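You operate a simulated robot arm through the tools that you are given. There is no shell and no other tool.

The job below is to be done with a simulated robot arm. You get a single attempt, and the scene is never put back.

## Task
Switch the small press's heat off, free its ram and lay its block on the table beside it.
Fine: red lever on FREE; open the mesh door once the ram is up; door and tray end open; leave the other blocks and the dial.

The check looks at the end state, three seconds after you hand in, the way a careful person would. Anything else that was tipped, shoved, dropped, spilled or broken makes it a failure.

## Robot
A 6-joint arm with a two-finger gripper, fixed in place. Base frame: the origin is at the foot of the arm, x ahead of it, y to its left, z up. Units: mm, degrees, N and s.
Its first joint turns from -166.0 to 166.0 degrees. Payload 2.45 kg.
The TCP is the grasp point between the finger pads, 20 mm short of the fingertips. In the tool frame z runs along the fingers and y along their closing line. Largest opening 140 mm; the body of the gripper starts 168 mm behind the TCP.
Orientation is told as [roll, pitch, yaw] about the base's x, y, z axes, in that order, counted from this pose: with the fingers straight down and closing along the base's y, the tool's x points along the base's -x, its y along +y and its z along -z.

## Interface
- The arm moves only by the tool play_rows. Its argument "steps" is a list of rows, each an object (a shift or turn left out is 0, a gripper value left out holds the last) with "linear": the shift along the tool's x, y, z in mm, a list of three; "delta_rot": the turn, a rotation vector about the tool's x, y, z in degrees, a list of three; "fingers": the opening, from 0 (shut) to 1 (fully open). In form: [{"linear": [tx, ty, tz], "delta_rot": [rx, ry, rz], "fingers": fingers}, ...]. A call has 1 to 20 rows; each row is the pose to reach, as a shift and turn from the pose commanded when the call began, along the tool's axes at that moment. A row lasts 0.2 s, in which the tool goes at most 50 mm and 8.6 degrees; a call with a longer step from one row to the next is refused whole, and so is a gripper value outside its range. A pose out of reach is approached as far as the arm can. The call stops where the force on the tool passes 40 N (or 10 N more than at its start, if that is more) or the arm is blocked; 0.2 s more then pass. The fingers move at their own pace (about 45 mm/s each) and stop on an object; they squeeze with about 28 N. The grip force told is the motor's: it shows also when the fingers shut on nothing. Time passes only in rows, and 0.2 s behind the last, so rows that repeat a pose let the fingers close. It gives the time, the measured TCP pose, the force on the tool (base axes), the opening and the grip force at its end, in the units of the frame above (readings bear some noise), with the torque about the TCP (base axes, N m) and any sound that the robot's microphone picked up, and new pictures: "views" is both (left out), scene, wrist or none.
- Cameras (640 x 400 px; columns grow to the right, rows downward): "scene" is fixed at [41.3, -494.3, 1436.2]; the picture's right is [0.67, -0.74, 0.00], its down [-0.16, -0.14, -0.98] and it looks along [0.73, 0.66, -0.21] (base axes); focal length 341 px, centre (320, 200). "wrist" rides on the gripper at [78, 11, -209] in the tool frame; the picture's right is [-0.14, 0.99, 0.00], its down [-0.92, -0.13, -0.37] and it looks along [-0.36, -0.05, 0.93] (tool axes); focal length 280 px, centre (320, 200). There is no depth. A picture from a camera that has moved, and an enlarged one, comes with that camera's place and axes in the base frame and with its lens. The place of the scene camera against the robot may be out by one fixed shift of up to 18 mm in any direction.
- enlarge(camera, box): a new picture of the part [left, top, right, bottom] of that camera's present view, enlarged. The clock stands still meanwhile.
- job_done(): hands the job in; it is judged then, once.

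Nothing tells you positions but the pictures and the camera data. Unless the task says otherwise, let go and move clear before handing in.

The tools are called by a JSON object that holds its "name" and its "arguments". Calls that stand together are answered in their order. play_rows: Moves the arm, as the interface text tells. Its arguments: {"type":"object","properties":{"steps":{"type":"array","items":{"type":"object","properties":{"linear":{"type":"array","items":{"type":"number"}},"delta_rot":{"type":"array","items":{"type":"number"}},"fingers":{"type":"number"}}}},"views":{"type":"string","enum":["both","scene","wrist","none"]}},"required":["steps"]} The other tools are called the same way: enlarge (camera, box) takes an enlarged picture of a part of a camera's view; job_done () hands the job in.

At the start:

```text
time_s: 0.0
tcp_pos: [654.6, 247.8, 1392.3]
tcp_rot: [0.0, 0.1, -0.1]
contact_force: [0.4, 0.7, 0.4]
ft_torque: [0.0, 0.02, -0.02]
gripper_width: 140.0
grasp_force: 0.0
```

scene: 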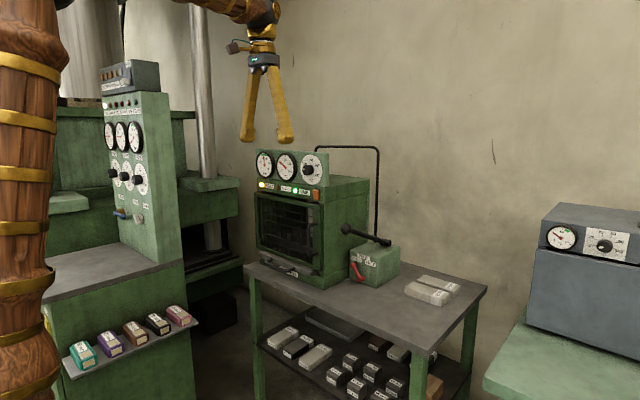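
wrist: 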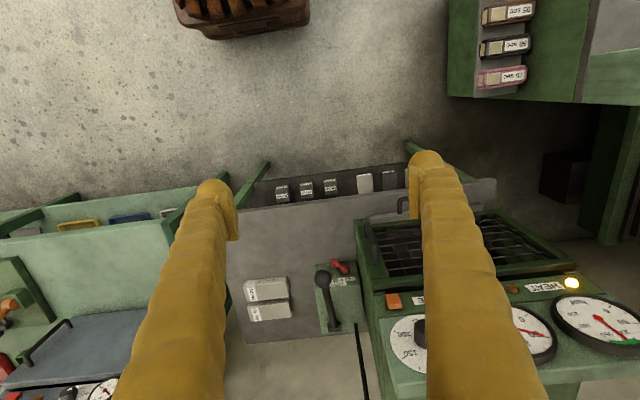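

I see a small green press on a table, with gauges, lit indicators, a mesh door, and a pump box with a red lever beside it. I'll enlarge these areas to read labels before moving.

{"name": "enlarge", "arguments": {"camera": "scene", "box": [240, 140, 340, 203]}}

{"name": "enlarge", "arguments": {"camera": "scene", "box": [240, 180, 400, 290]}}

{"name": "enlarge", "arguments": {"camera": "scene", "box": [330, 215, 460, 310]}}

{"name": "enlarge", "arguments": {"camera": "wrist", "box": [220, 180, 640, 400]}}

```text
6.35 times, centred on (290, 172) of scene
camera zoom: at [41.3, -494.3, 1436.2], right [0.67, -0.74, 0.0], down [-0.16, -0.14, -0.98], along [0.73, 0.66, -0.21], focal length 2164 px, centre (510, 381)
```

zoom: 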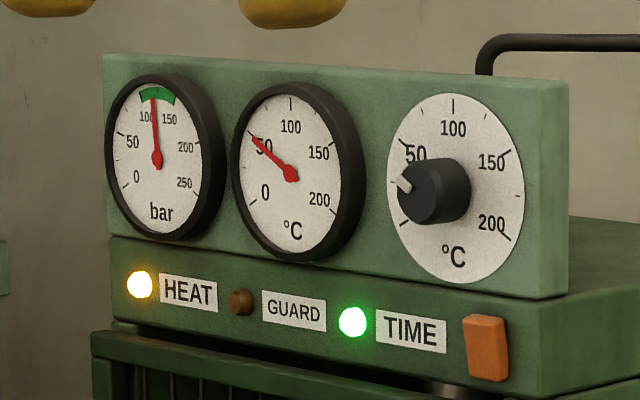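

```text
3.64 times, centred on (320, 235) of scene
camera zoom: at [41.3, -494.3, 1436.2], right [0.67, -0.74, 0.0], down [-0.16, -0.14, -0.98], along [0.73, 0.66, -0.21], focal length 1239 px, centre (320, 73)
```

zoom: 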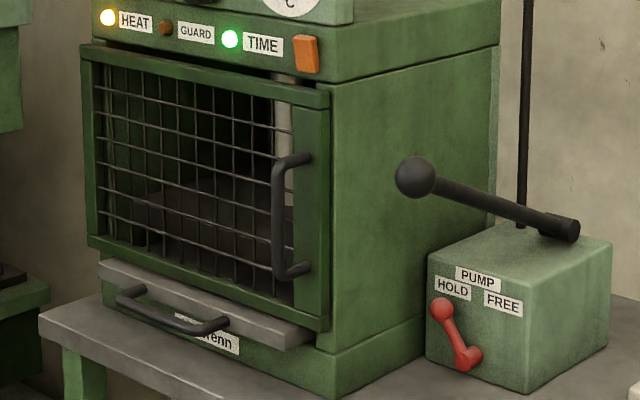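

```text
4.21 times, centred on (395, 262) of scene
camera zoom: at [41.3, -494.3, 1436.2], right [0.67, -0.74, 0.0], down [-0.16, -0.14, -0.98], along [0.73, 0.66, -0.21], focal length 1435 px, centre (4, -63)
```

zoom: 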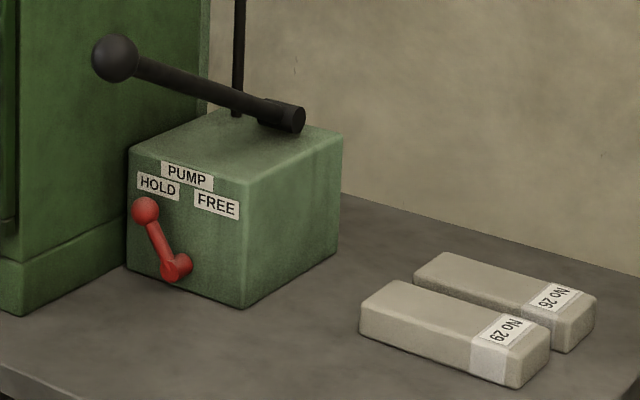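

```text
1.52 times, centred on (430, 290) of wrist
camera zoom: at [575.2, 259.4, 1601.2], right [0.14, 0.99, 0.0], down [0.92, -0.13, 0.37], along [0.36, -0.05, -0.93], focal length 427 px, centre (152, 63)
```

zoom: 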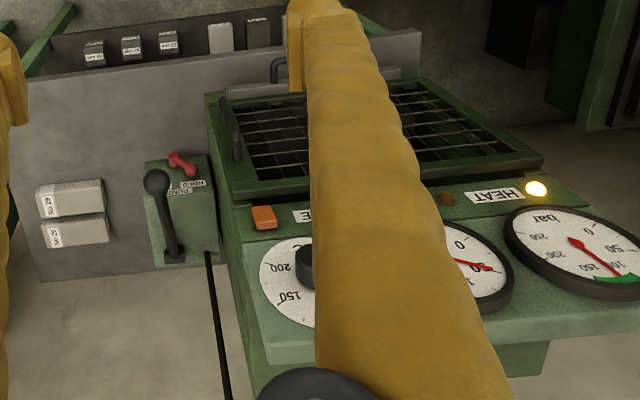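

The press stands to the front-left: orange rocker near (945, 341, 1195), red lever knob near (1082, 268, 898) and table top about z 830. I'll tilt the tool forward and get a front view with the wrist camera first.

{"name": "play_rows", "arguments": {"steps": [{"linear": [6, 9, 15], "delta_rot": [0, -8, 0]}, {"linear": [12, 18, 30], "delta_rot": [0, -16, 0]}, {"linear": [18, 27, 45], "delta_rot": [0, -24, 0]}, {"linear": [24, 36, 60], "delta_rot": [0, -32, 0]}, {"linear": [30, 45, 75], "delta_rot": [0, -40, 0]}, {"linear": [36, 54, 90], "delta_rot": [0, -48, 0]}, {"linear": [42, 63, 105], "delta_rot": [0, -56, 0]}, {"linear": [48, 72, 120], "delta_rot": [0, -64, 0]}, {"linear": [54, 80, 135], "delta_rot": [0, -70, 0]}], "views": "both"}}

```text
time_s: 2.0
tcp_pos: [602.5, 328.1, 1259.9]
tcp_rot: [0.0, -70.1, 0.0]
contact_force: [0.6, 0.0, -0.3]
ft_torque: [0.01, 0.01, -0.03]
gripper_width: 139.7
grasp_force: 0.1
camera wrist: at [376.7, 339.9, 1257.6], right [0.05, 0.99, 0.13], down [-0.03, -0.13, 0.99], along [1.0, -0.05, 0.03], focal length 280 px, centre (320, 200)
```

scene: 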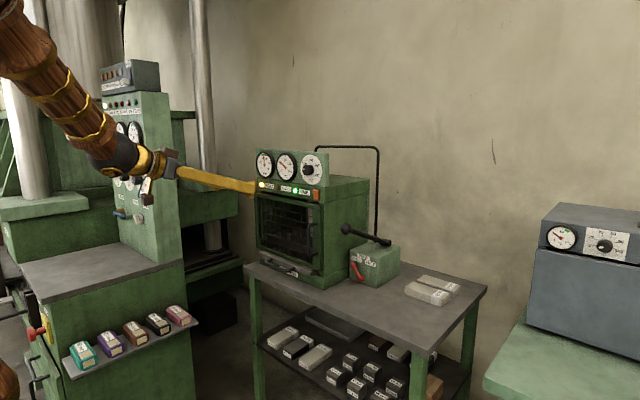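
wrist: 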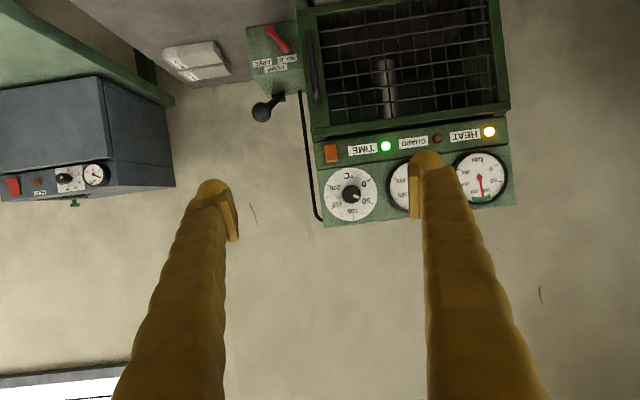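

The arm holds the tilted pose and the wrist camera sees the press front, upside down. I'll enlarge the rocker, the door and the lever.

{"name": "enlarge", "arguments": {"camera": "wrist", "box": [300, 110, 420, 185]}}

{"name": "enlarge", "arguments": {"camera": "wrist", "box": [290, 0, 530, 140]}}

{"name": "enlarge", "arguments": {"camera": "wrist", "box": [140, 0, 330, 125]}}

{"name": "enlarge", "arguments": {"camera": "scene", "box": [60, 60, 270, 260]}}

{"name": "enlarge", "arguments": {"camera": "scene", "box": [300, 175, 340, 205]}}

```text
5.33 times, centred on (360, 148) of wrist
camera zoom: at [376.7, 339.9, 1257.6], right [0.05, 0.99, 0.13], down [-0.03, -0.13, 0.99], along [1.0, -0.05, 0.03], focal length 1495 px, centre (107, 480)
```

zoom: 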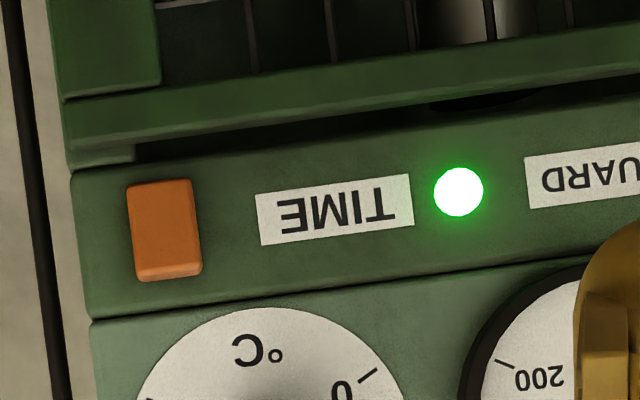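

```text
2.67 times, centred on (410, 70) of wrist
camera zoom: at [376.7, 339.9, 1257.6], right [0.05, 0.99, 0.13], down [-0.03, -0.13, 0.99], along [1.0, -0.05, 0.03], focal length 748 px, centre (80, 547)
```

zoom: 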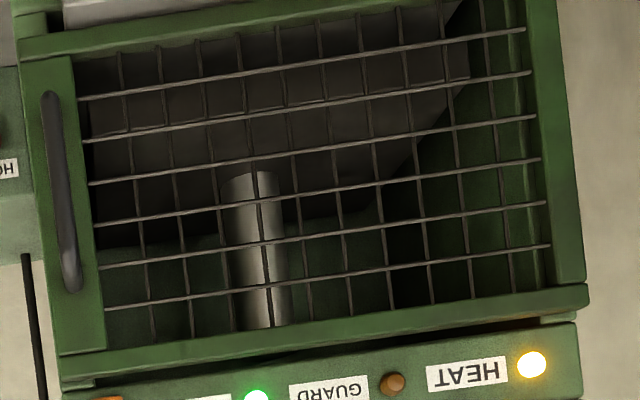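

```text
3.20 times, centred on (235, 62) of wrist
camera zoom: at [376.7, 339.9, 1257.6], right [0.05, 0.99, 0.13], down [-0.03, -0.13, 0.99], along [1.0, -0.05, 0.03], focal length 897 px, centre (592, 640)
```

zoom: 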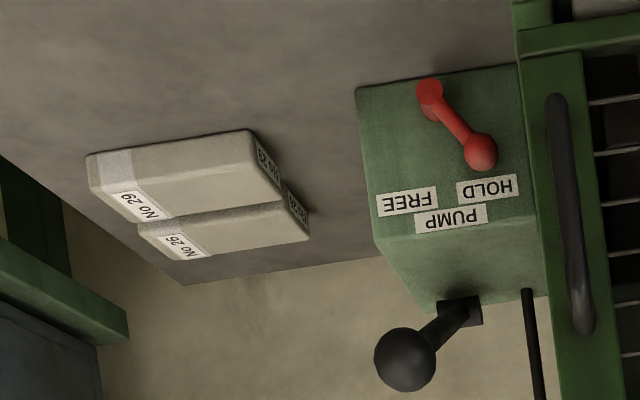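

```text
2.00 times, centred on (165, 160) of scene
camera zoom: at [41.3, -494.3, 1436.2], right [0.67, -0.74, 0.0], down [-0.16, -0.14, -0.98], along [0.73, 0.66, -0.21], focal length 682 px, centre (630, 280)
```

zoom: 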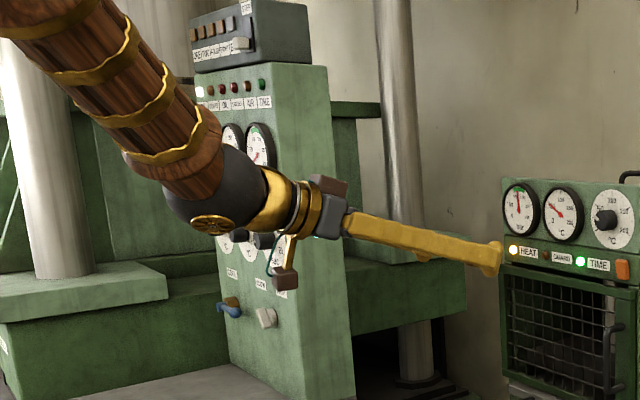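

```text
13.33 times, centred on (320, 190) of scene
camera zoom: at [41.3, -494.3, 1436.2], right [0.67, -0.74, 0.0], down [-0.16, -0.14, -0.98], along [0.73, 0.66, -0.21], focal length 4544 px, centre (320, 333)
```

zoom: 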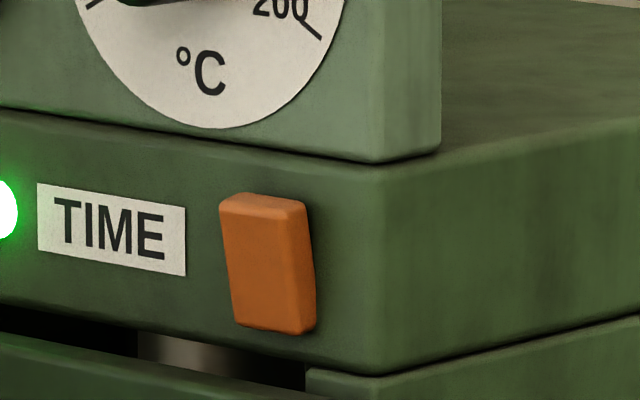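

The HEAT and TIME lamps are lit, and the rocker seems to have its top half pressed in and its bottom half sticking out. I'll close the fingers and come up in front of the rocker's lower half, stopping short to look.

{"name": "play_rows", "arguments": {"steps": [{"linear": [3.6, 2.8, 36], "delta_rot": [0, 2, 0], "fingers": 0}, {"linear": [7.2, 5.7, 73], "delta_rot": [0, 4, 0]}, {"linear": [10.8, 8.5, 109], "delta_rot": [0, 6, 0]}, {"linear": [14.5, 11.3, 145], "delta_rot": [0, 8, 0]}, {"linear": [18, 14, 182], "delta_rot": [0, 10, 0]}, {"linear": [21.7, 17, 218], "delta_rot": [0, 10, 0]}, {"linear": [21.7, 17, 218], "delta_rot": [0, 10, 0]}, {"linear": [21.7, 17, 218], "delta_rot": [0, 10, 0]}], "views": "both"}}

{"name": "enlarge", "arguments": {"camera": "wrist", "box": [220, 100, 420, 225]}}

{"name": "enlarge", "arguments": {"camera": "scene", "box": [250, 150, 346, 210]}}

```text
time_s: 3.8
tcp_pos: [797.9, 345.9, 1163.7]
tcp_rot: [-0.1, -60.1, 0.0]
contact_force: [0.0, 0.3, -1.0]
ft_torque: [0.01, -0.02, -0.03]
gripper_width: 0.0
grasp_force: 16.0
camera wrist: at [576.5, 357.2, 1199.7], right [0.07, 0.99, 0.12], down [0.14, -0.13, 0.98], along [0.99, -0.05, -0.15], focal length 280 px, centre (320, 200)
```

scene: 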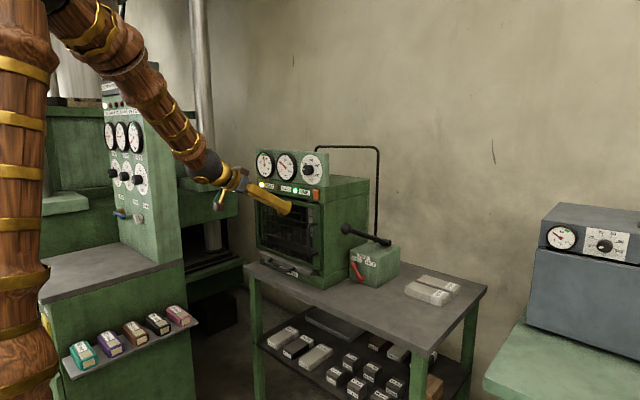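
wrist: 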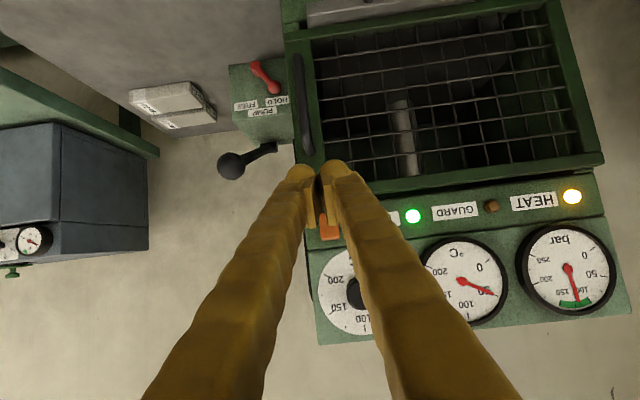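

```text
3.20 times, centred on (320, 162) of wrist
camera zoom: at [576.5, 357.2, 1199.7], right [0.07, 0.99, 0.12], down [0.14, -0.13, 0.98], along [0.99, -0.05, -0.15], focal length 897 px, centre (320, 320)
```

zoom: 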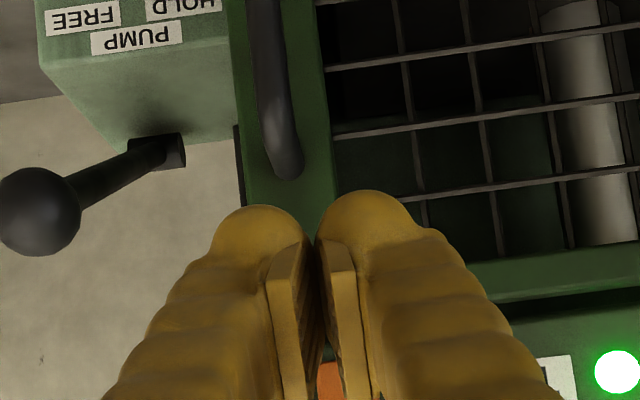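

```text
6.67 times, centred on (298, 180) of scene
camera zoom: at [41.3, -494.3, 1436.2], right [0.67, -0.74, 0.0], down [-0.16, -0.14, -0.98], along [0.73, 0.66, -0.21], focal length 2272 px, centre (467, 333)
```

zoom: 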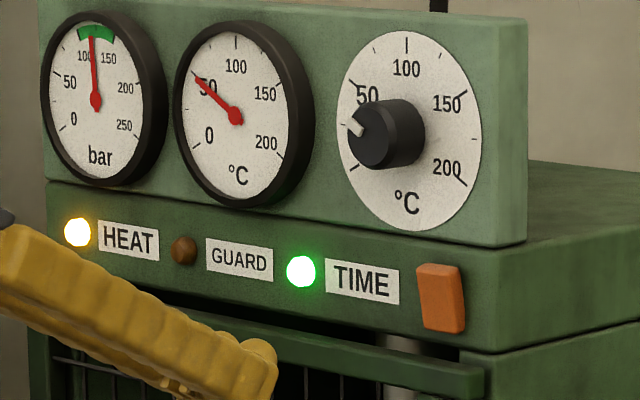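

The rocker is centred near (963, 345, 1178) and the closed fingers are lined up with it. I'll press slowly forward onto its lower half and watch the force and the sound.

{"name": "play_rows", "arguments": {"steps": [{"linear": [-25.2, 0, 31.6]}, {"linear": [-45.2, 0, 66.3]}, {"linear": [-62.7, 0, 96.6]}, {"linear": [-65.2, 0, 100.9]}, {"linear": [-67.2, 0, 104.4]}, {"linear": [-69.2, 0, 107.8]}, {"linear": [-70.2, 0, 109.5]}, {"linear": [-71.2, 0, 111.3]}], "views": "both"}}

{"name": "enlarge", "arguments": {"camera": "scene", "box": [250, 150, 346, 210]}}

{"name": "enlarge", "arguments": {"camera": "wrist", "box": [240, 120, 400, 220]}}

```text
time_s: 5.6
tcp_pos: [928.8, 345.9, 1167.5]
tcp_rot: [0.1, -60.0, 0.0]
contact_force: [-0.6, -0.8, 0.5]
ft_torque: [0.03, -0.01, 0.0]
gripper_width: 0.0
grasp_force: 28.4
camera wrist: at [707.8, 357.5, 1204.3], right [0.07, 0.99, 0.12], down [0.14, -0.13, 0.98], along [0.99, -0.05, -0.15], focal length 280 px, centre (320, 200)
```

scene: 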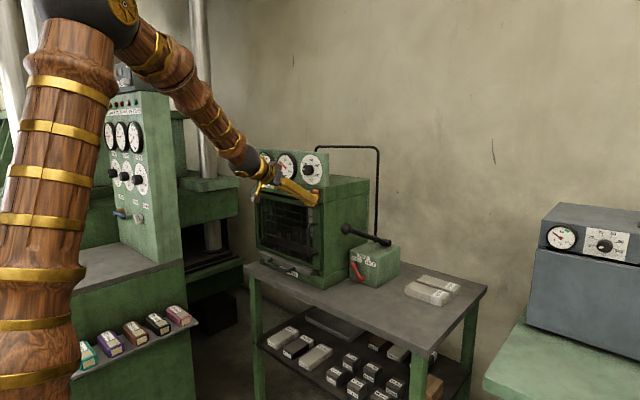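
wrist: 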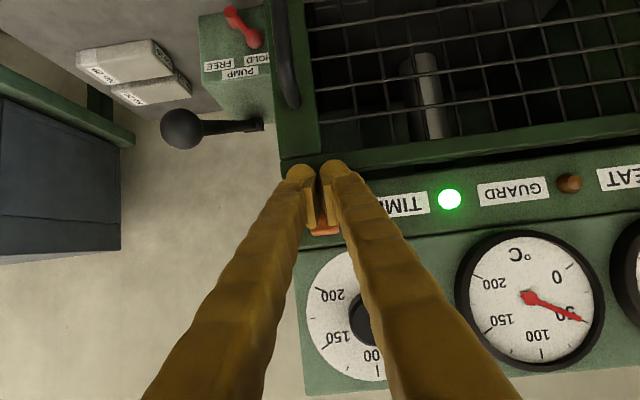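

```text
6.67 times, centred on (298, 180) of scene
camera zoom: at [41.3, -494.3, 1436.2], right [0.67, -0.74, 0.0], down [-0.16, -0.14, -0.98], along [0.73, 0.66, -0.21], focal length 2272 px, centre (467, 333)
```

zoom: 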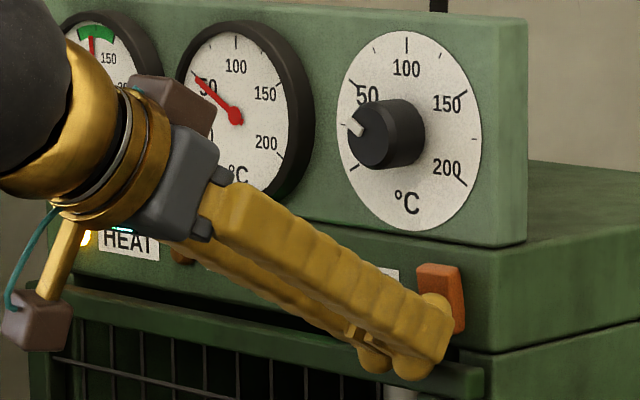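

```text
4.00 times, centred on (320, 170) of wrist
camera zoom: at [707.8, 357.5, 1204.3], right [0.07, 0.99, 0.12], down [0.14, -0.13, 0.98], along [0.99, -0.05, -0.15], focal length 1122 px, centre (320, 320)
```

zoom: 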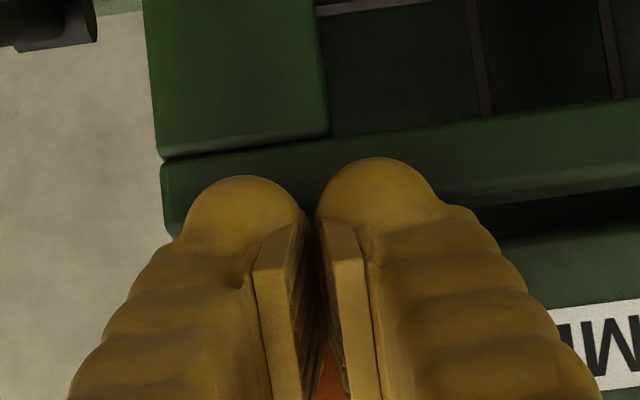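

No contact yet; the fingertips are just in front of the rocker's lower half. I'll keep pushing forward in small steps.

{"name": "play_rows", "arguments": {"steps": [{"linear": [-1.5, 0, 2.6]}, {"linear": [-3, 0, 5.2]}, {"linear": [-4.5, 0, 7.8]}, {"linear": [-6, 0, 10.4]}, {"linear": [-7, 0, 12.1]}, {"linear": [-8, 0, 13.9]}], "views": "both"}}

{"name": "enlarge", "arguments": {"camera": "scene", "box": [250, 150, 346, 210]}}

```text
time_s: 6.5
tcp_pos: [936.7, 345.2, 1168.7]
tcp_rot: [0.1, -59.9, 0.0]
contact_force: [-14.4, -0.2, 2.5]
ft_torque: [0.08, -0.13, 0.02]
gripper_width: 5.9
grasp_force: 30.0
stopped in row 4: the force on the tool passed its limit at 52 N (the readings are from after the stop); the commanded pose is now the measured one
camera wrist: at [715.5, 357.0, 1204.4], right [0.07, 0.99, 0.12], down [0.14, -0.13, 0.98], along [0.99, -0.05, -0.15], focal length 280 px, centre (320, 200)
```

scene: 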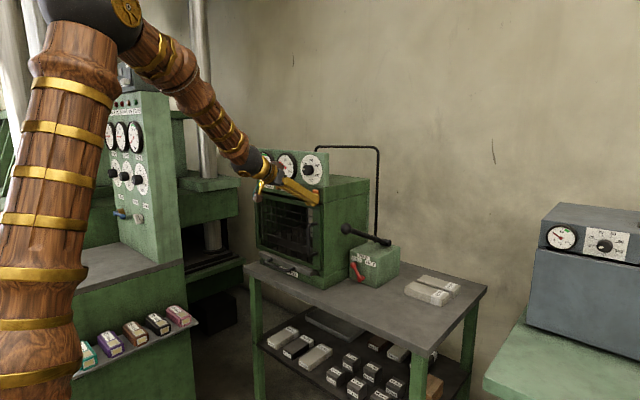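
wrist: 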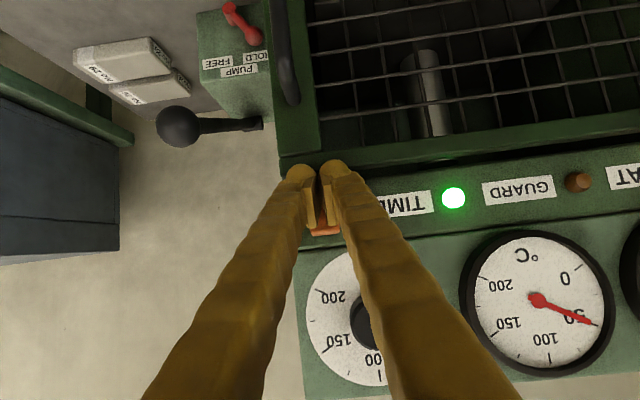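

```text
6.67 times, centred on (298, 180) of scene
camera zoom: at [41.3, -494.3, 1436.2], right [0.67, -0.74, 0.0], down [-0.16, -0.14, -0.98], along [0.73, 0.66, -0.21], focal length 2272 px, centre (467, 333)
```

zoom: 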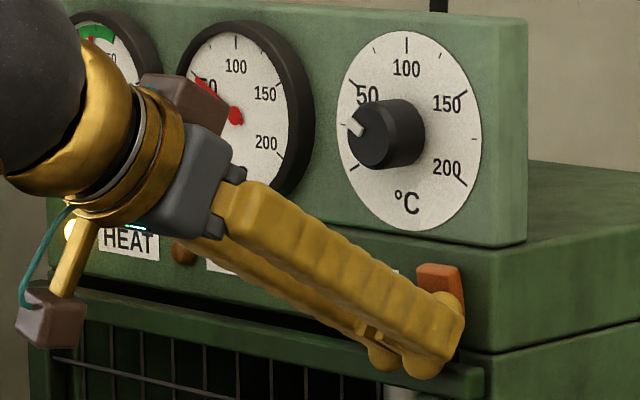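

The press force stopped the move, and the fingers spread slightly. I'll check whether the HEAT lamp changed.

{"name": "enlarge", "arguments": {"camera": "scene", "box": [252, 175, 284, 195]}}

{"name": "enlarge", "arguments": {"camera": "scene", "box": [300, 175, 332, 210]}}

{"name": "enlarge", "arguments": {"camera": "wrist", "box": [270, 140, 390, 250]}}

```text
16.00 times, centred on (268, 185) of scene
camera zoom: at [41.3, -494.3, 1436.2], right [0.67, -0.74, 0.0], down [-0.16, -0.14, -0.98], along [0.73, 0.66, -0.21], focal length 5452 px, centre (1152, 440)
```

zoom: 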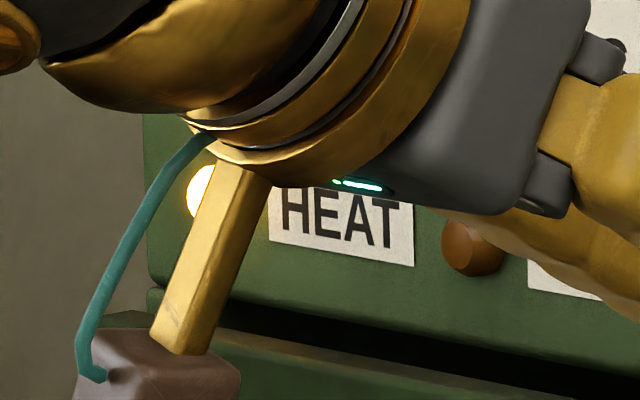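

```text
11.43 times, centred on (316, 192) of scene
camera zoom: at [41.3, -494.3, 1436.2], right [0.67, -0.74, 0.0], down [-0.16, -0.14, -0.98], along [0.73, 0.66, -0.21], focal length 3894 px, centre (366, 286)
```

zoom: 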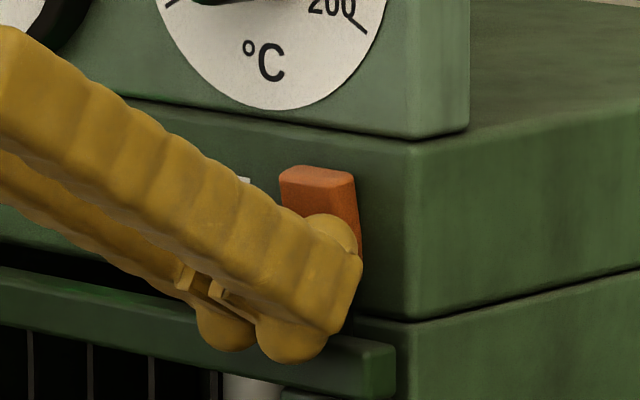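

```text
3.64 times, centred on (330, 195) of wrist
camera zoom: at [715.5, 357.0, 1204.4], right [0.07, 0.99, 0.12], down [0.14, -0.13, 0.98], along [0.99, -0.05, -0.15], focal length 1020 px, centre (284, 218)
```

zoom: 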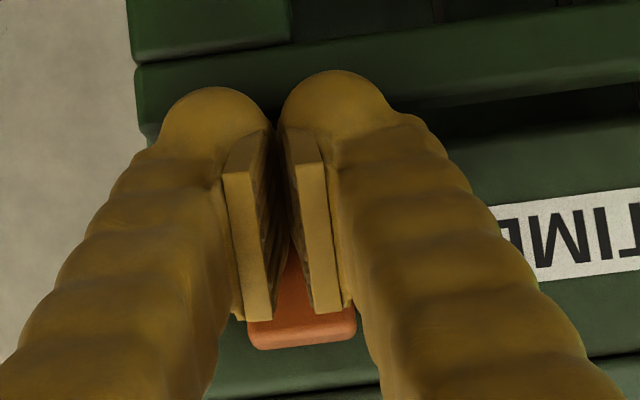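

The rocker looks as though its top half has come out, but HEAT still seems lit. I'll back off 60 mm to see the rocker and lamp clearly.

{"name": "play_rows", "arguments": {"steps": [{"linear": [10, 0, -17.3]}, {"linear": [25, 0, -43]}, {"linear": [45, 0, -78]}, {"linear": [60, 0, -104]}, {"linear": [60, 0, -104]}], "views": "both"}}

{"name": "enlarge", "arguments": {"camera": "scene", "box": [250, 150, 346, 210]}}

{"name": "enlarge", "arguments": {"camera": "scene", "box": [300, 175, 340, 205]}}

{"name": "enlarge", "arguments": {"camera": "wrist", "box": [240, 120, 400, 250]}}

```text
time_s: 7.7
tcp_pos: [817.2, 347.9, 1165.1]
tcp_rot: [-0.1, -59.9, -0.1]
contact_force: [0.6, 0.0, -0.4]
ft_torque: [0.01, -0.01, -0.02]
gripper_width: 0.0
grasp_force: 30.1
camera wrist: at [595.8, 358.3, 1202.7], right [0.07, 0.99, 0.12], down [0.14, -0.13, 0.98], along [0.99, -0.05, -0.15], focal length 280 px, centre (320, 200)
```

scene: 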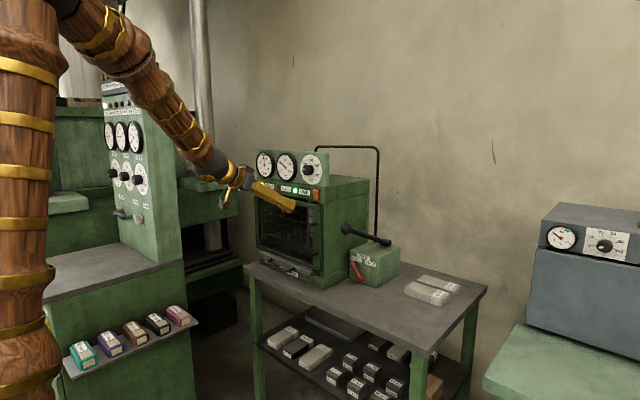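
wrist: 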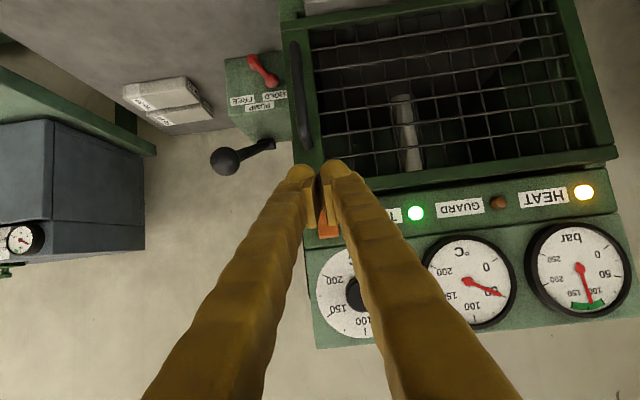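

```text
6.67 times, centred on (298, 180) of scene
camera zoom: at [41.3, -494.3, 1436.2], right [0.67, -0.74, 0.0], down [-0.16, -0.14, -0.98], along [0.73, 0.66, -0.21], focal length 2272 px, centre (467, 333)
```

zoom: 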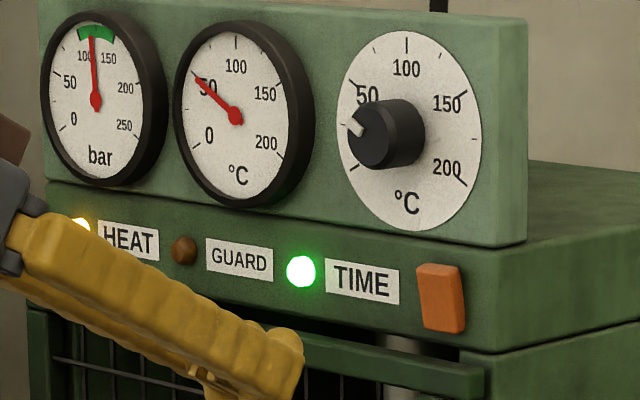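

```text
13.33 times, centred on (320, 190) of scene
camera zoom: at [41.3, -494.3, 1436.2], right [0.67, -0.74, 0.0], down [-0.16, -0.14, -0.98], along [0.73, 0.66, -0.21], focal length 4544 px, centre (320, 333)
```

zoom: 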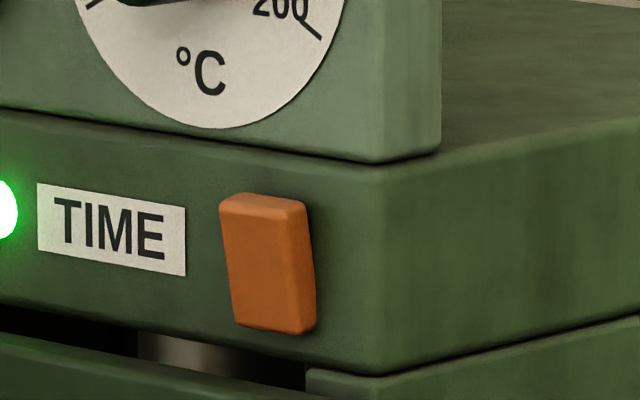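

```text
3.08 times, centred on (320, 185) of wrist
camera zoom: at [595.8, 358.3, 1202.7], right [0.07, 0.99, 0.12], down [0.14, -0.13, 0.98], along [0.99, -0.05, -0.15], focal length 863 px, centre (320, 246)
```

zoom: 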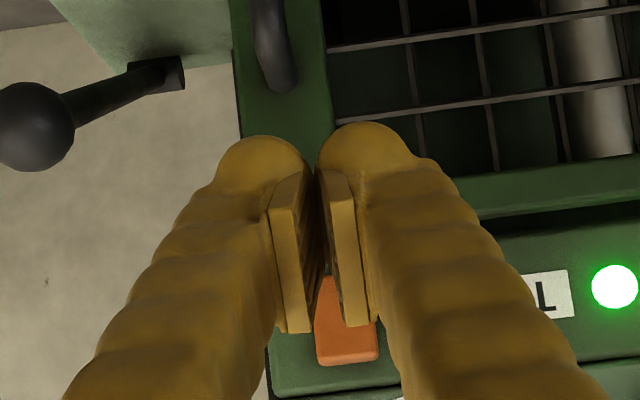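

The rocker sprang back because I pressed too close to its pivot. I'll press again about 10 mm lower, steeper, with one finger's tip centred on the rocker.

{"name": "play_rows", "arguments": {"steps": [{"linear": [-10, -5, 20], "delta_rot": [0, 3, 0]}, {"linear": [-20, -10, 45], "delta_rot": [0, 7, 0]}, {"linear": [-35.4, -15, 75.4], "delta_rot": [0, 10, 0]}, {"linear": [-35.4, -15, 75.4], "delta_rot": [0, 10, 0]}], "views": "both"}}

{"name": "enlarge", "arguments": {"camera": "scene", "box": [290, 170, 340, 210]}}

{"name": "enlarge", "arguments": {"camera": "wrist", "box": [240, 120, 400, 250]}}

```text
time_s: 8.7
tcp_pos: [902.9, 330.1, 1159.5]
tcp_rot: [0.0, -49.9, 0.0]
contact_force: [0.2, -0.2, -0.6]
ft_torque: [0.02, 0.02, -0.01]
gripper_width: 0.1
grasp_force: 29.8
camera wrist: at [691.1, 341.6, 1234.2], right [0.09, 0.99, 0.11], down [0.31, -0.13, 0.94], along [0.95, -0.05, -0.32], focal length 280 px, centre (320, 200)
```

scene: 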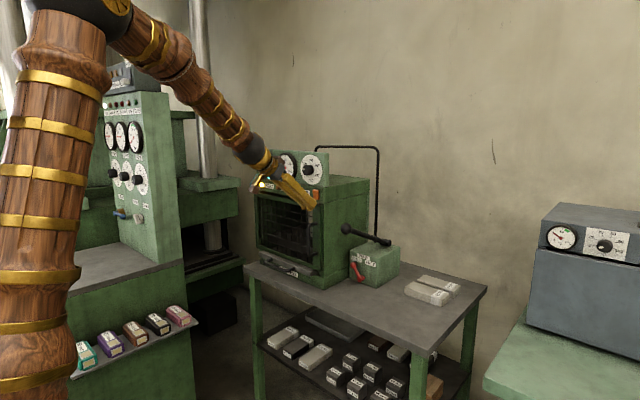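
wrist: 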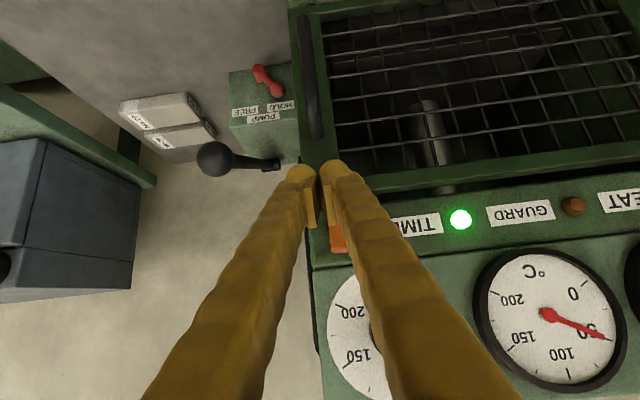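

```text
10.00 times, centred on (315, 190) of scene
camera zoom: at [41.3, -494.3, 1436.2], right [0.67, -0.74, 0.0], down [-0.16, -0.14, -0.98], along [0.73, 0.66, -0.21], focal length 3408 px, centre (370, 300)
```

zoom: 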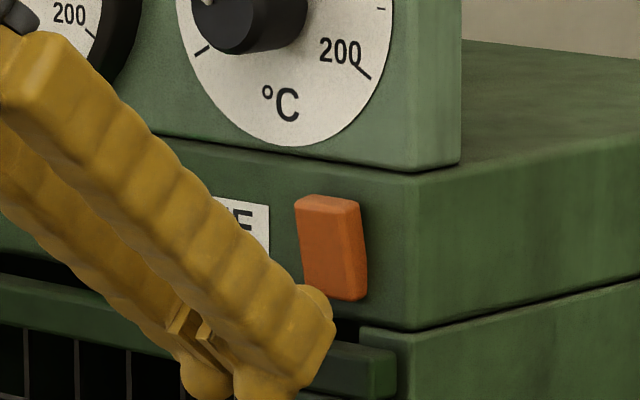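

```text
3.08 times, centred on (320, 185) of wrist
camera zoom: at [691.1, 341.6, 1234.2], right [0.09, 0.99, 0.11], down [0.31, -0.13, 0.94], along [0.95, -0.05, -0.32], focal length 863 px, centre (320, 246)
```

zoom: 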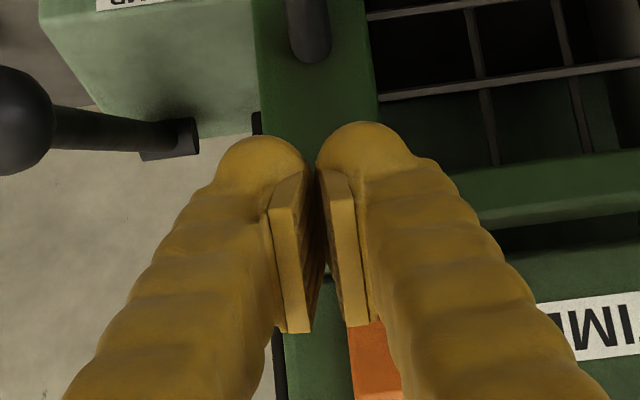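

The finger is now aimed at the rocker's lower edge. I'll push forward in small steps.

{"name": "play_rows", "arguments": {"steps": [{"linear": [-6.4, 0, 7.7]}, {"linear": [-12.9, 0, 15.3]}, {"linear": [-16.1, 0, 19.2]}, {"linear": [-18, 0, 21.4]}, {"linear": [-19.9, 0, 23.7]}, {"linear": [-21.9, 0, 26]}, {"linear": [-23.8, 0, 28.3]}, {"linear": [-25.7, 0, 30.6]}, {"linear": [-27.6, 0, 32.9]}, {"linear": [-29.6, 0, 35.2]}], "views": "both"}}

{"name": "enlarge", "arguments": {"camera": "scene", "box": [290, 170, 340, 210]}}

{"name": "enlarge", "arguments": {"camera": "scene", "box": [252, 175, 284, 195]}}

```text
time_s: 10.5
tcp_pos: [937.2, 328.8, 1160.9]
tcp_rot: [-0.2, -49.8, -0.1]
contact_force: [-18.4, -2.2, 4.4]
ft_torque: [0.0, -0.13, 0.13]
gripper_width: 0.0
grasp_force: 29.4
stopped in row 9: the force on the tool passed its limit at 50 N (the readings are from after the stop); the commanded pose is now the measured one
camera wrist: at [726.8, 341.9, 1235.8], right [0.09, 0.99, 0.1], down [0.31, -0.13, 0.94], along [0.95, -0.05, -0.32], focal length 280 px, centre (320, 200)
```

scene: 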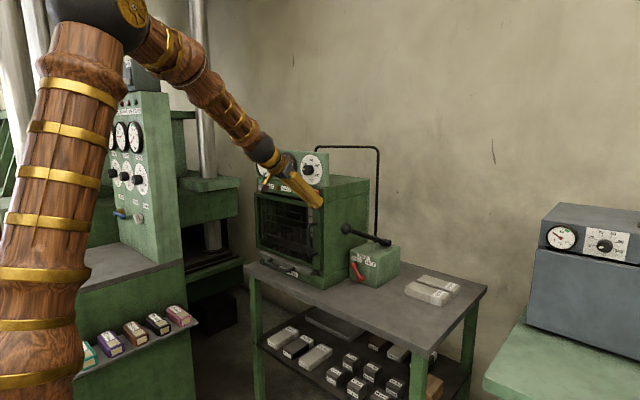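
wrist: 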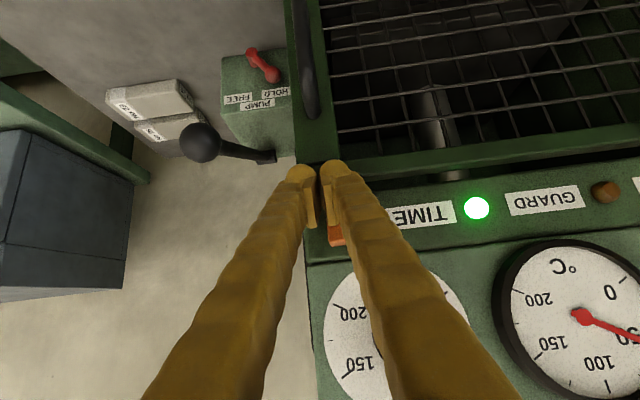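

```text
10.00 times, centred on (315, 190) of scene
camera zoom: at [41.3, -494.3, 1436.2], right [0.67, -0.74, 0.0], down [-0.16, -0.14, -0.98], along [0.73, 0.66, -0.21], focal length 3408 px, centre (370, 300)
```

zoom: 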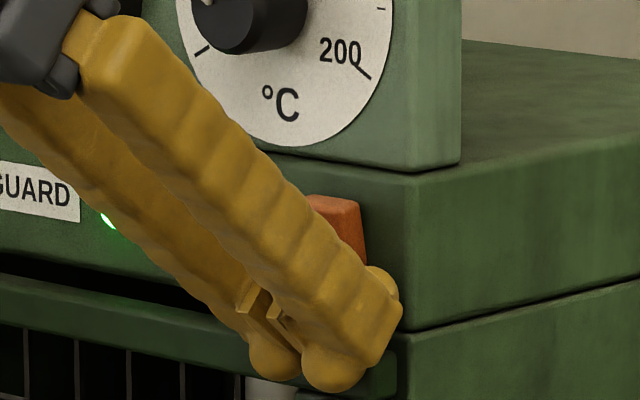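

```text
16.00 times, centred on (268, 185) of scene
camera zoom: at [41.3, -494.3, 1436.2], right [0.67, -0.74, 0.0], down [-0.16, -0.14, -0.98], along [0.73, 0.66, -0.21], focal length 5452 px, centre (1152, 440)
```

zoom: 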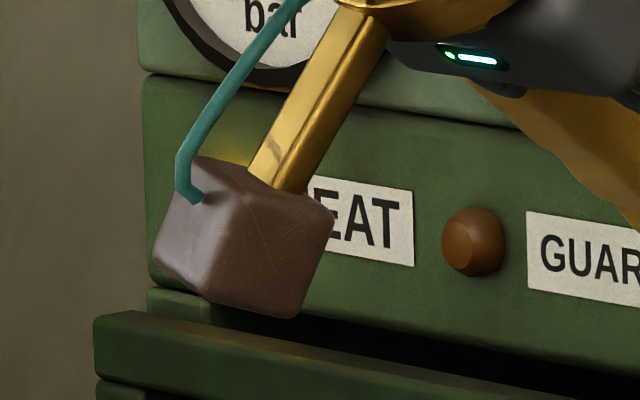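

Force peaked at 50 N again and the rocker's top stands out now. I'll back off and see whether it stayed over.

{"name": "play_rows", "arguments": {"steps": [{"linear": [10, 0, -12]}, {"linear": [30, 0, -36]}, {"linear": [50, 0, -60]}, {"linear": [50, 0, -60]}], "views": "both"}}

{"name": "enlarge", "arguments": {"camera": "scene", "box": [250, 150, 346, 210]}}

{"name": "enlarge", "arguments": {"camera": "scene", "box": [300, 175, 340, 205]}}

```text
time_s: 11.5
tcp_pos: [860.7, 329.7, 1163.0]
tcp_rot: [0.2, -49.8, 0.0]
contact_force: [0.2, -0.7, 0.7]
ft_torque: [-0.03, -0.01, -0.03]
gripper_width: 0.0
grasp_force: 29.3
camera wrist: at [649.7, 340.7, 1237.2], right [0.09, 0.99, 0.1], down [0.31, -0.13, 0.94], along [0.95, -0.05, -0.32], focal length 280 px, centre (320, 200)
```

scene: 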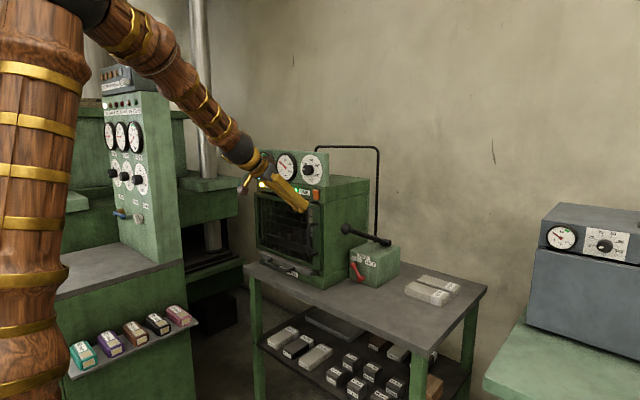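
wrist: 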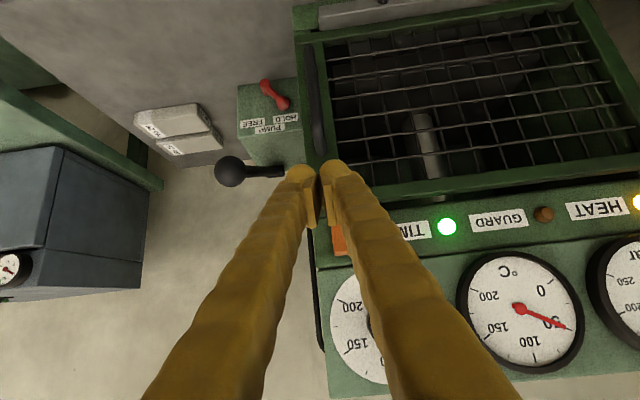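

```text
6.67 times, centred on (298, 180) of scene
camera zoom: at [41.3, -494.3, 1436.2], right [0.67, -0.74, 0.0], down [-0.16, -0.14, -0.98], along [0.73, 0.66, -0.21], focal length 2272 px, centre (467, 333)
```

zoom: 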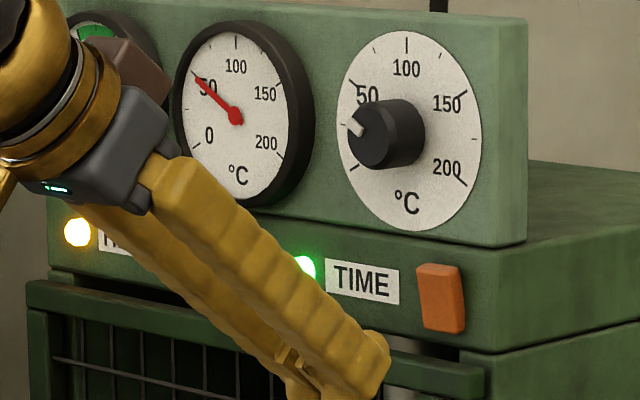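

```text
13.33 times, centred on (320, 190) of scene
camera zoom: at [41.3, -494.3, 1436.2], right [0.67, -0.74, 0.0], down [-0.16, -0.14, -0.98], along [0.73, 0.66, -0.21], focal length 4544 px, centre (320, 333)
```

zoom: 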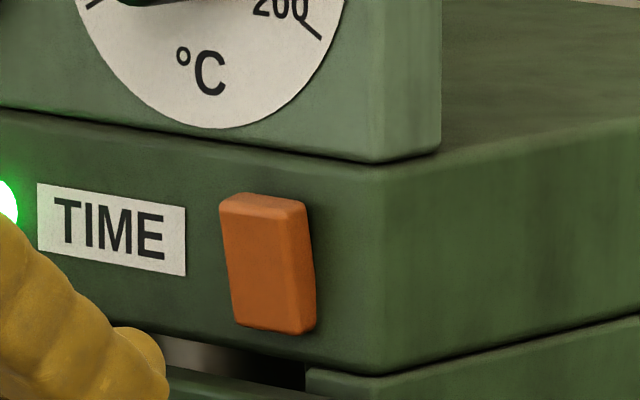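

Still lit. I need to see exactly how the rocker is tilted, so I'll enlarge it strongly.

{"name": "enlarge", "arguments": {"camera": "scene", "box": [308, 184, 328, 206]}}

{"name": "enlarge", "arguments": {"camera": "wrist", "box": [310, 205, 370, 265]}}

```text
16.00 times, centred on (318, 195) of scene
camera zoom: at [41.3, -494.3, 1436.2], right [0.67, -0.74, 0.0], down [-0.16, -0.14, -0.98], along [0.73, 0.66, -0.21], focal length 5452 px, centre (352, 280)
```

zoom: 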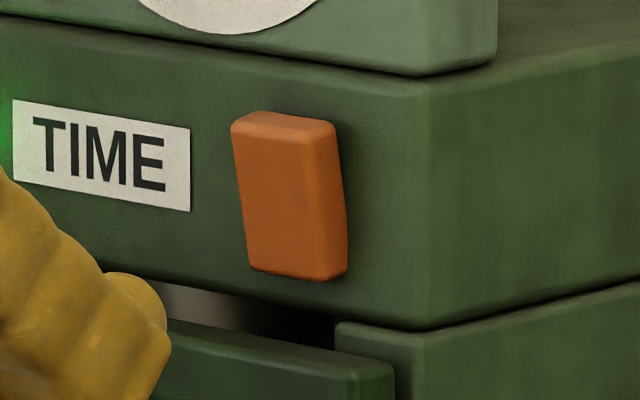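

```text
6.67 times, centred on (340, 235) of wrist
camera zoom: at [649.7, 340.7, 1237.2], right [0.09, 0.99, 0.1], down [0.31, -0.13, 0.94], along [0.95, -0.05, -0.32], focal length 1869 px, centre (187, -33)
```

zoom: 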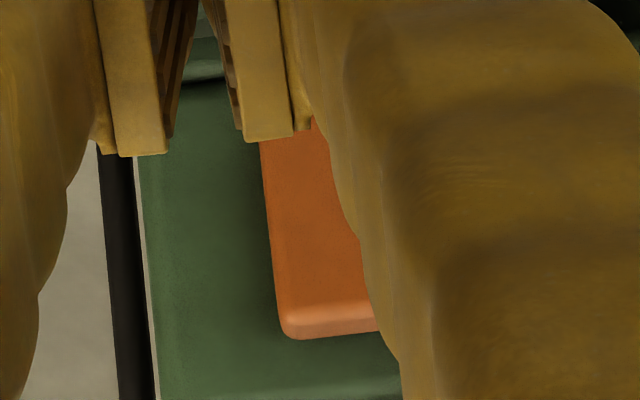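

The rocker's bottom half is actually buried and its top half sticks out, so the top is what must be pushed in. I'll raise about 26 mm and press the top half.

{"name": "play_rows", "arguments": {"steps": [{"linear": [-19.9, 3, -16.7]}, {"linear": [-45.6, 3, 13.9]}, {"linear": [-55.3, 3, 25.4]}, {"linear": [-59.8, 3, 30.8]}, {"linear": [-62.3, 3, 33.9]}, {"linear": [-64.3, 3, 36.2]}, {"linear": [-66.2, 3, 38.5]}, {"linear": [-68.1, 3, 40.8]}, {"linear": [-70.1, 3, 43]}, {"linear": [-72, 3, 45.3]}], "views": "both"}}

{"name": "enlarge", "arguments": {"camera": "scene", "box": [290, 170, 340, 210]}}

{"name": "enlarge", "arguments": {"camera": "scene", "box": [252, 175, 284, 195]}}

```text
time_s: 13.6
tcp_pos: [937.1, 332.1, 1188.3]
tcp_rot: [-0.2, -49.7, -0.1]
contact_force: [-17.9, -2.1, 5.6]
ft_torque: [0.05, -0.13, 0.14]
gripper_width: 0.1
grasp_force: 29.8
stopped in row 10: the force on the tool passed its limit at 50 N (the readings are from after the stop); the commanded pose is now the measured one
camera wrist: at [725.7, 345.3, 1263.3], right [0.09, 0.99, 0.1], down [0.31, -0.13, 0.94], along [0.94, -0.05, -0.32], focal length 280 px, centre (320, 200)
```

scene: 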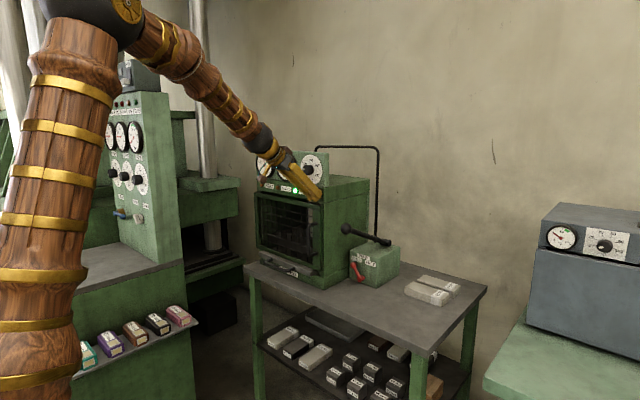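
wrist: 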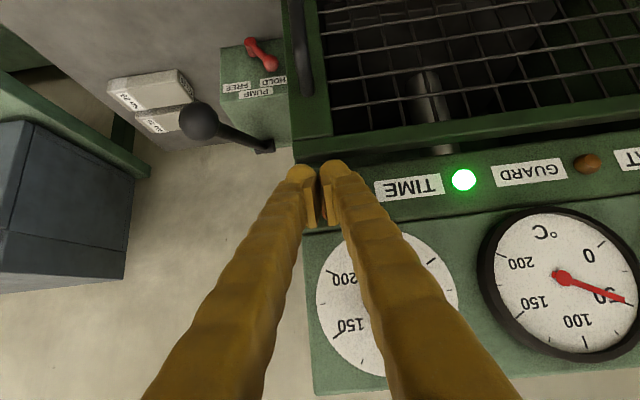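

```text
10.00 times, centred on (315, 190) of scene
camera zoom: at [41.3, -494.3, 1436.2], right [0.67, -0.74, 0.0], down [-0.16, -0.14, -0.98], along [0.73, 0.66, -0.21], focal length 3408 px, centre (370, 300)
```

zoom: 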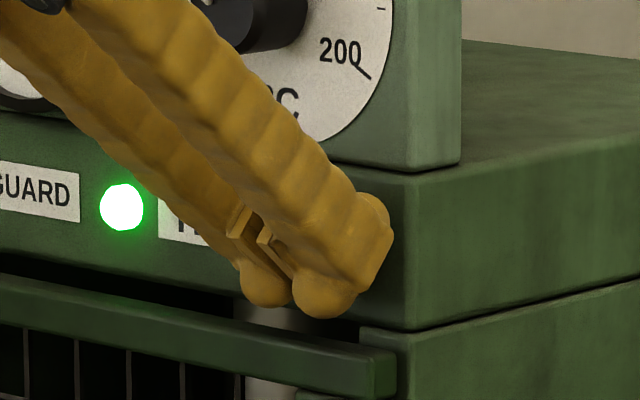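

```text
16.00 times, centred on (268, 185) of scene
camera zoom: at [41.3, -494.3, 1436.2], right [0.67, -0.74, 0.0], down [-0.16, -0.14, -0.98], along [0.73, 0.66, -0.21], focal length 5452 px, centre (1152, 440)
```

zoom: 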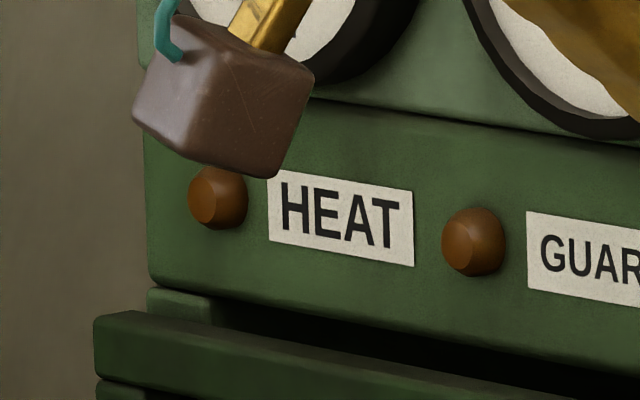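

The HEAT lamp has gone out. I'll back off to confirm that it stays off and the dial is unchanged.

{"name": "play_rows", "arguments": {"steps": [{"linear": [10, 0, -12]}, {"linear": [30, 0, -36]}, {"linear": [55, 0, -66]}, {"linear": [80, 0, -96]}, {"linear": [100, 0, -119]}], "views": "both"}}

{"name": "enlarge", "arguments": {"camera": "scene", "box": [250, 145, 346, 210]}}

{"name": "enlarge", "arguments": {"camera": "wrist", "box": [180, 0, 420, 150]}}

```text
time_s: 14.8
tcp_pos: [781.2, 330.7, 1189.0]
tcp_rot: [-0.2, -49.7, 0.0]
contact_force: [0.8, 0.1, -0.3]
ft_torque: [0.0, 0.0, 0.01]
gripper_width: 0.0
grasp_force: 29.8
camera wrist: at [571.1, 342.5, 1264.0], right [0.09, 0.99, 0.1], down [0.31, -0.13, 0.94], along [0.94, -0.05, -0.32], focal length 280 px, centre (320, 200)
```

scene: 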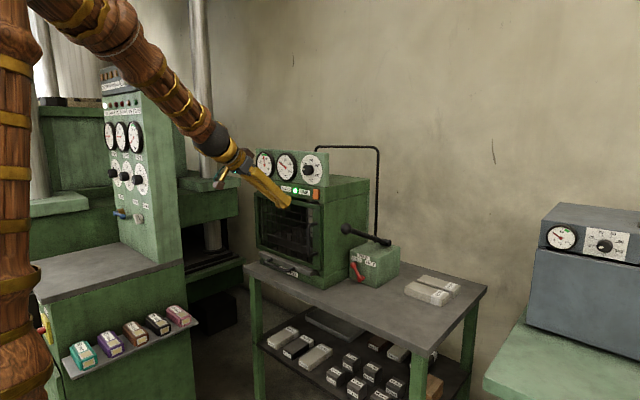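
wrist: 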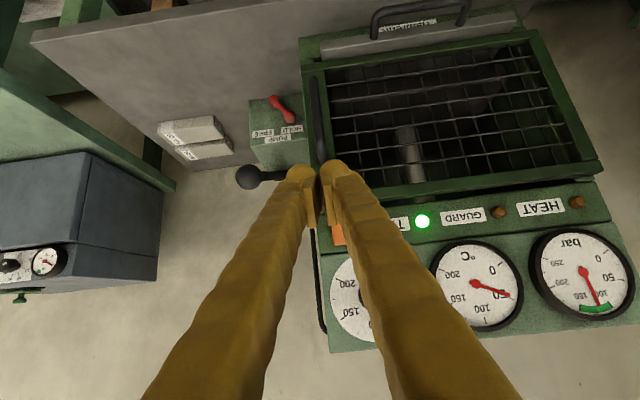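

```text
6.15 times, centred on (298, 178) of scene
camera zoom: at [41.3, -494.3, 1436.2], right [0.67, -0.74, 0.0], down [-0.16, -0.14, -0.98], along [0.73, 0.66, -0.21], focal length 2097 px, centre (455, 338)
```

zoom: 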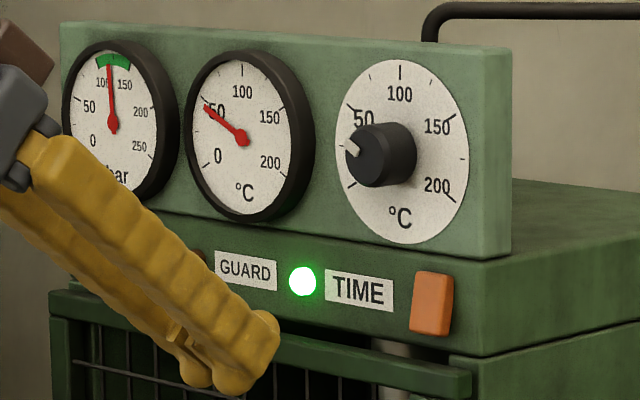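

```text
2.67 times, centred on (300, 75) of wrist
camera zoom: at [571.1, 342.5, 1264.0], right [0.09, 0.99, 0.1], down [0.31, -0.13, 0.94], along [0.94, -0.05, -0.32], focal length 748 px, centre (373, 533)
```

zoom: 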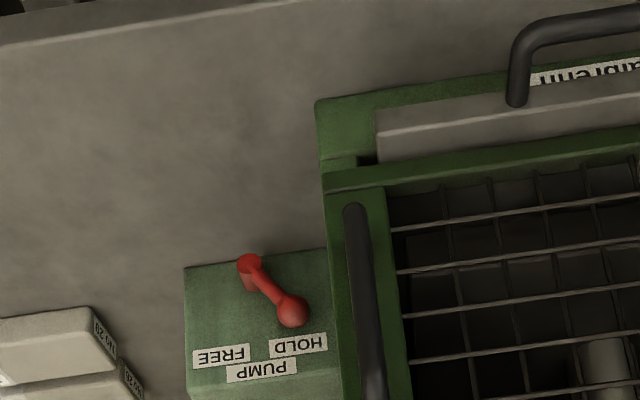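

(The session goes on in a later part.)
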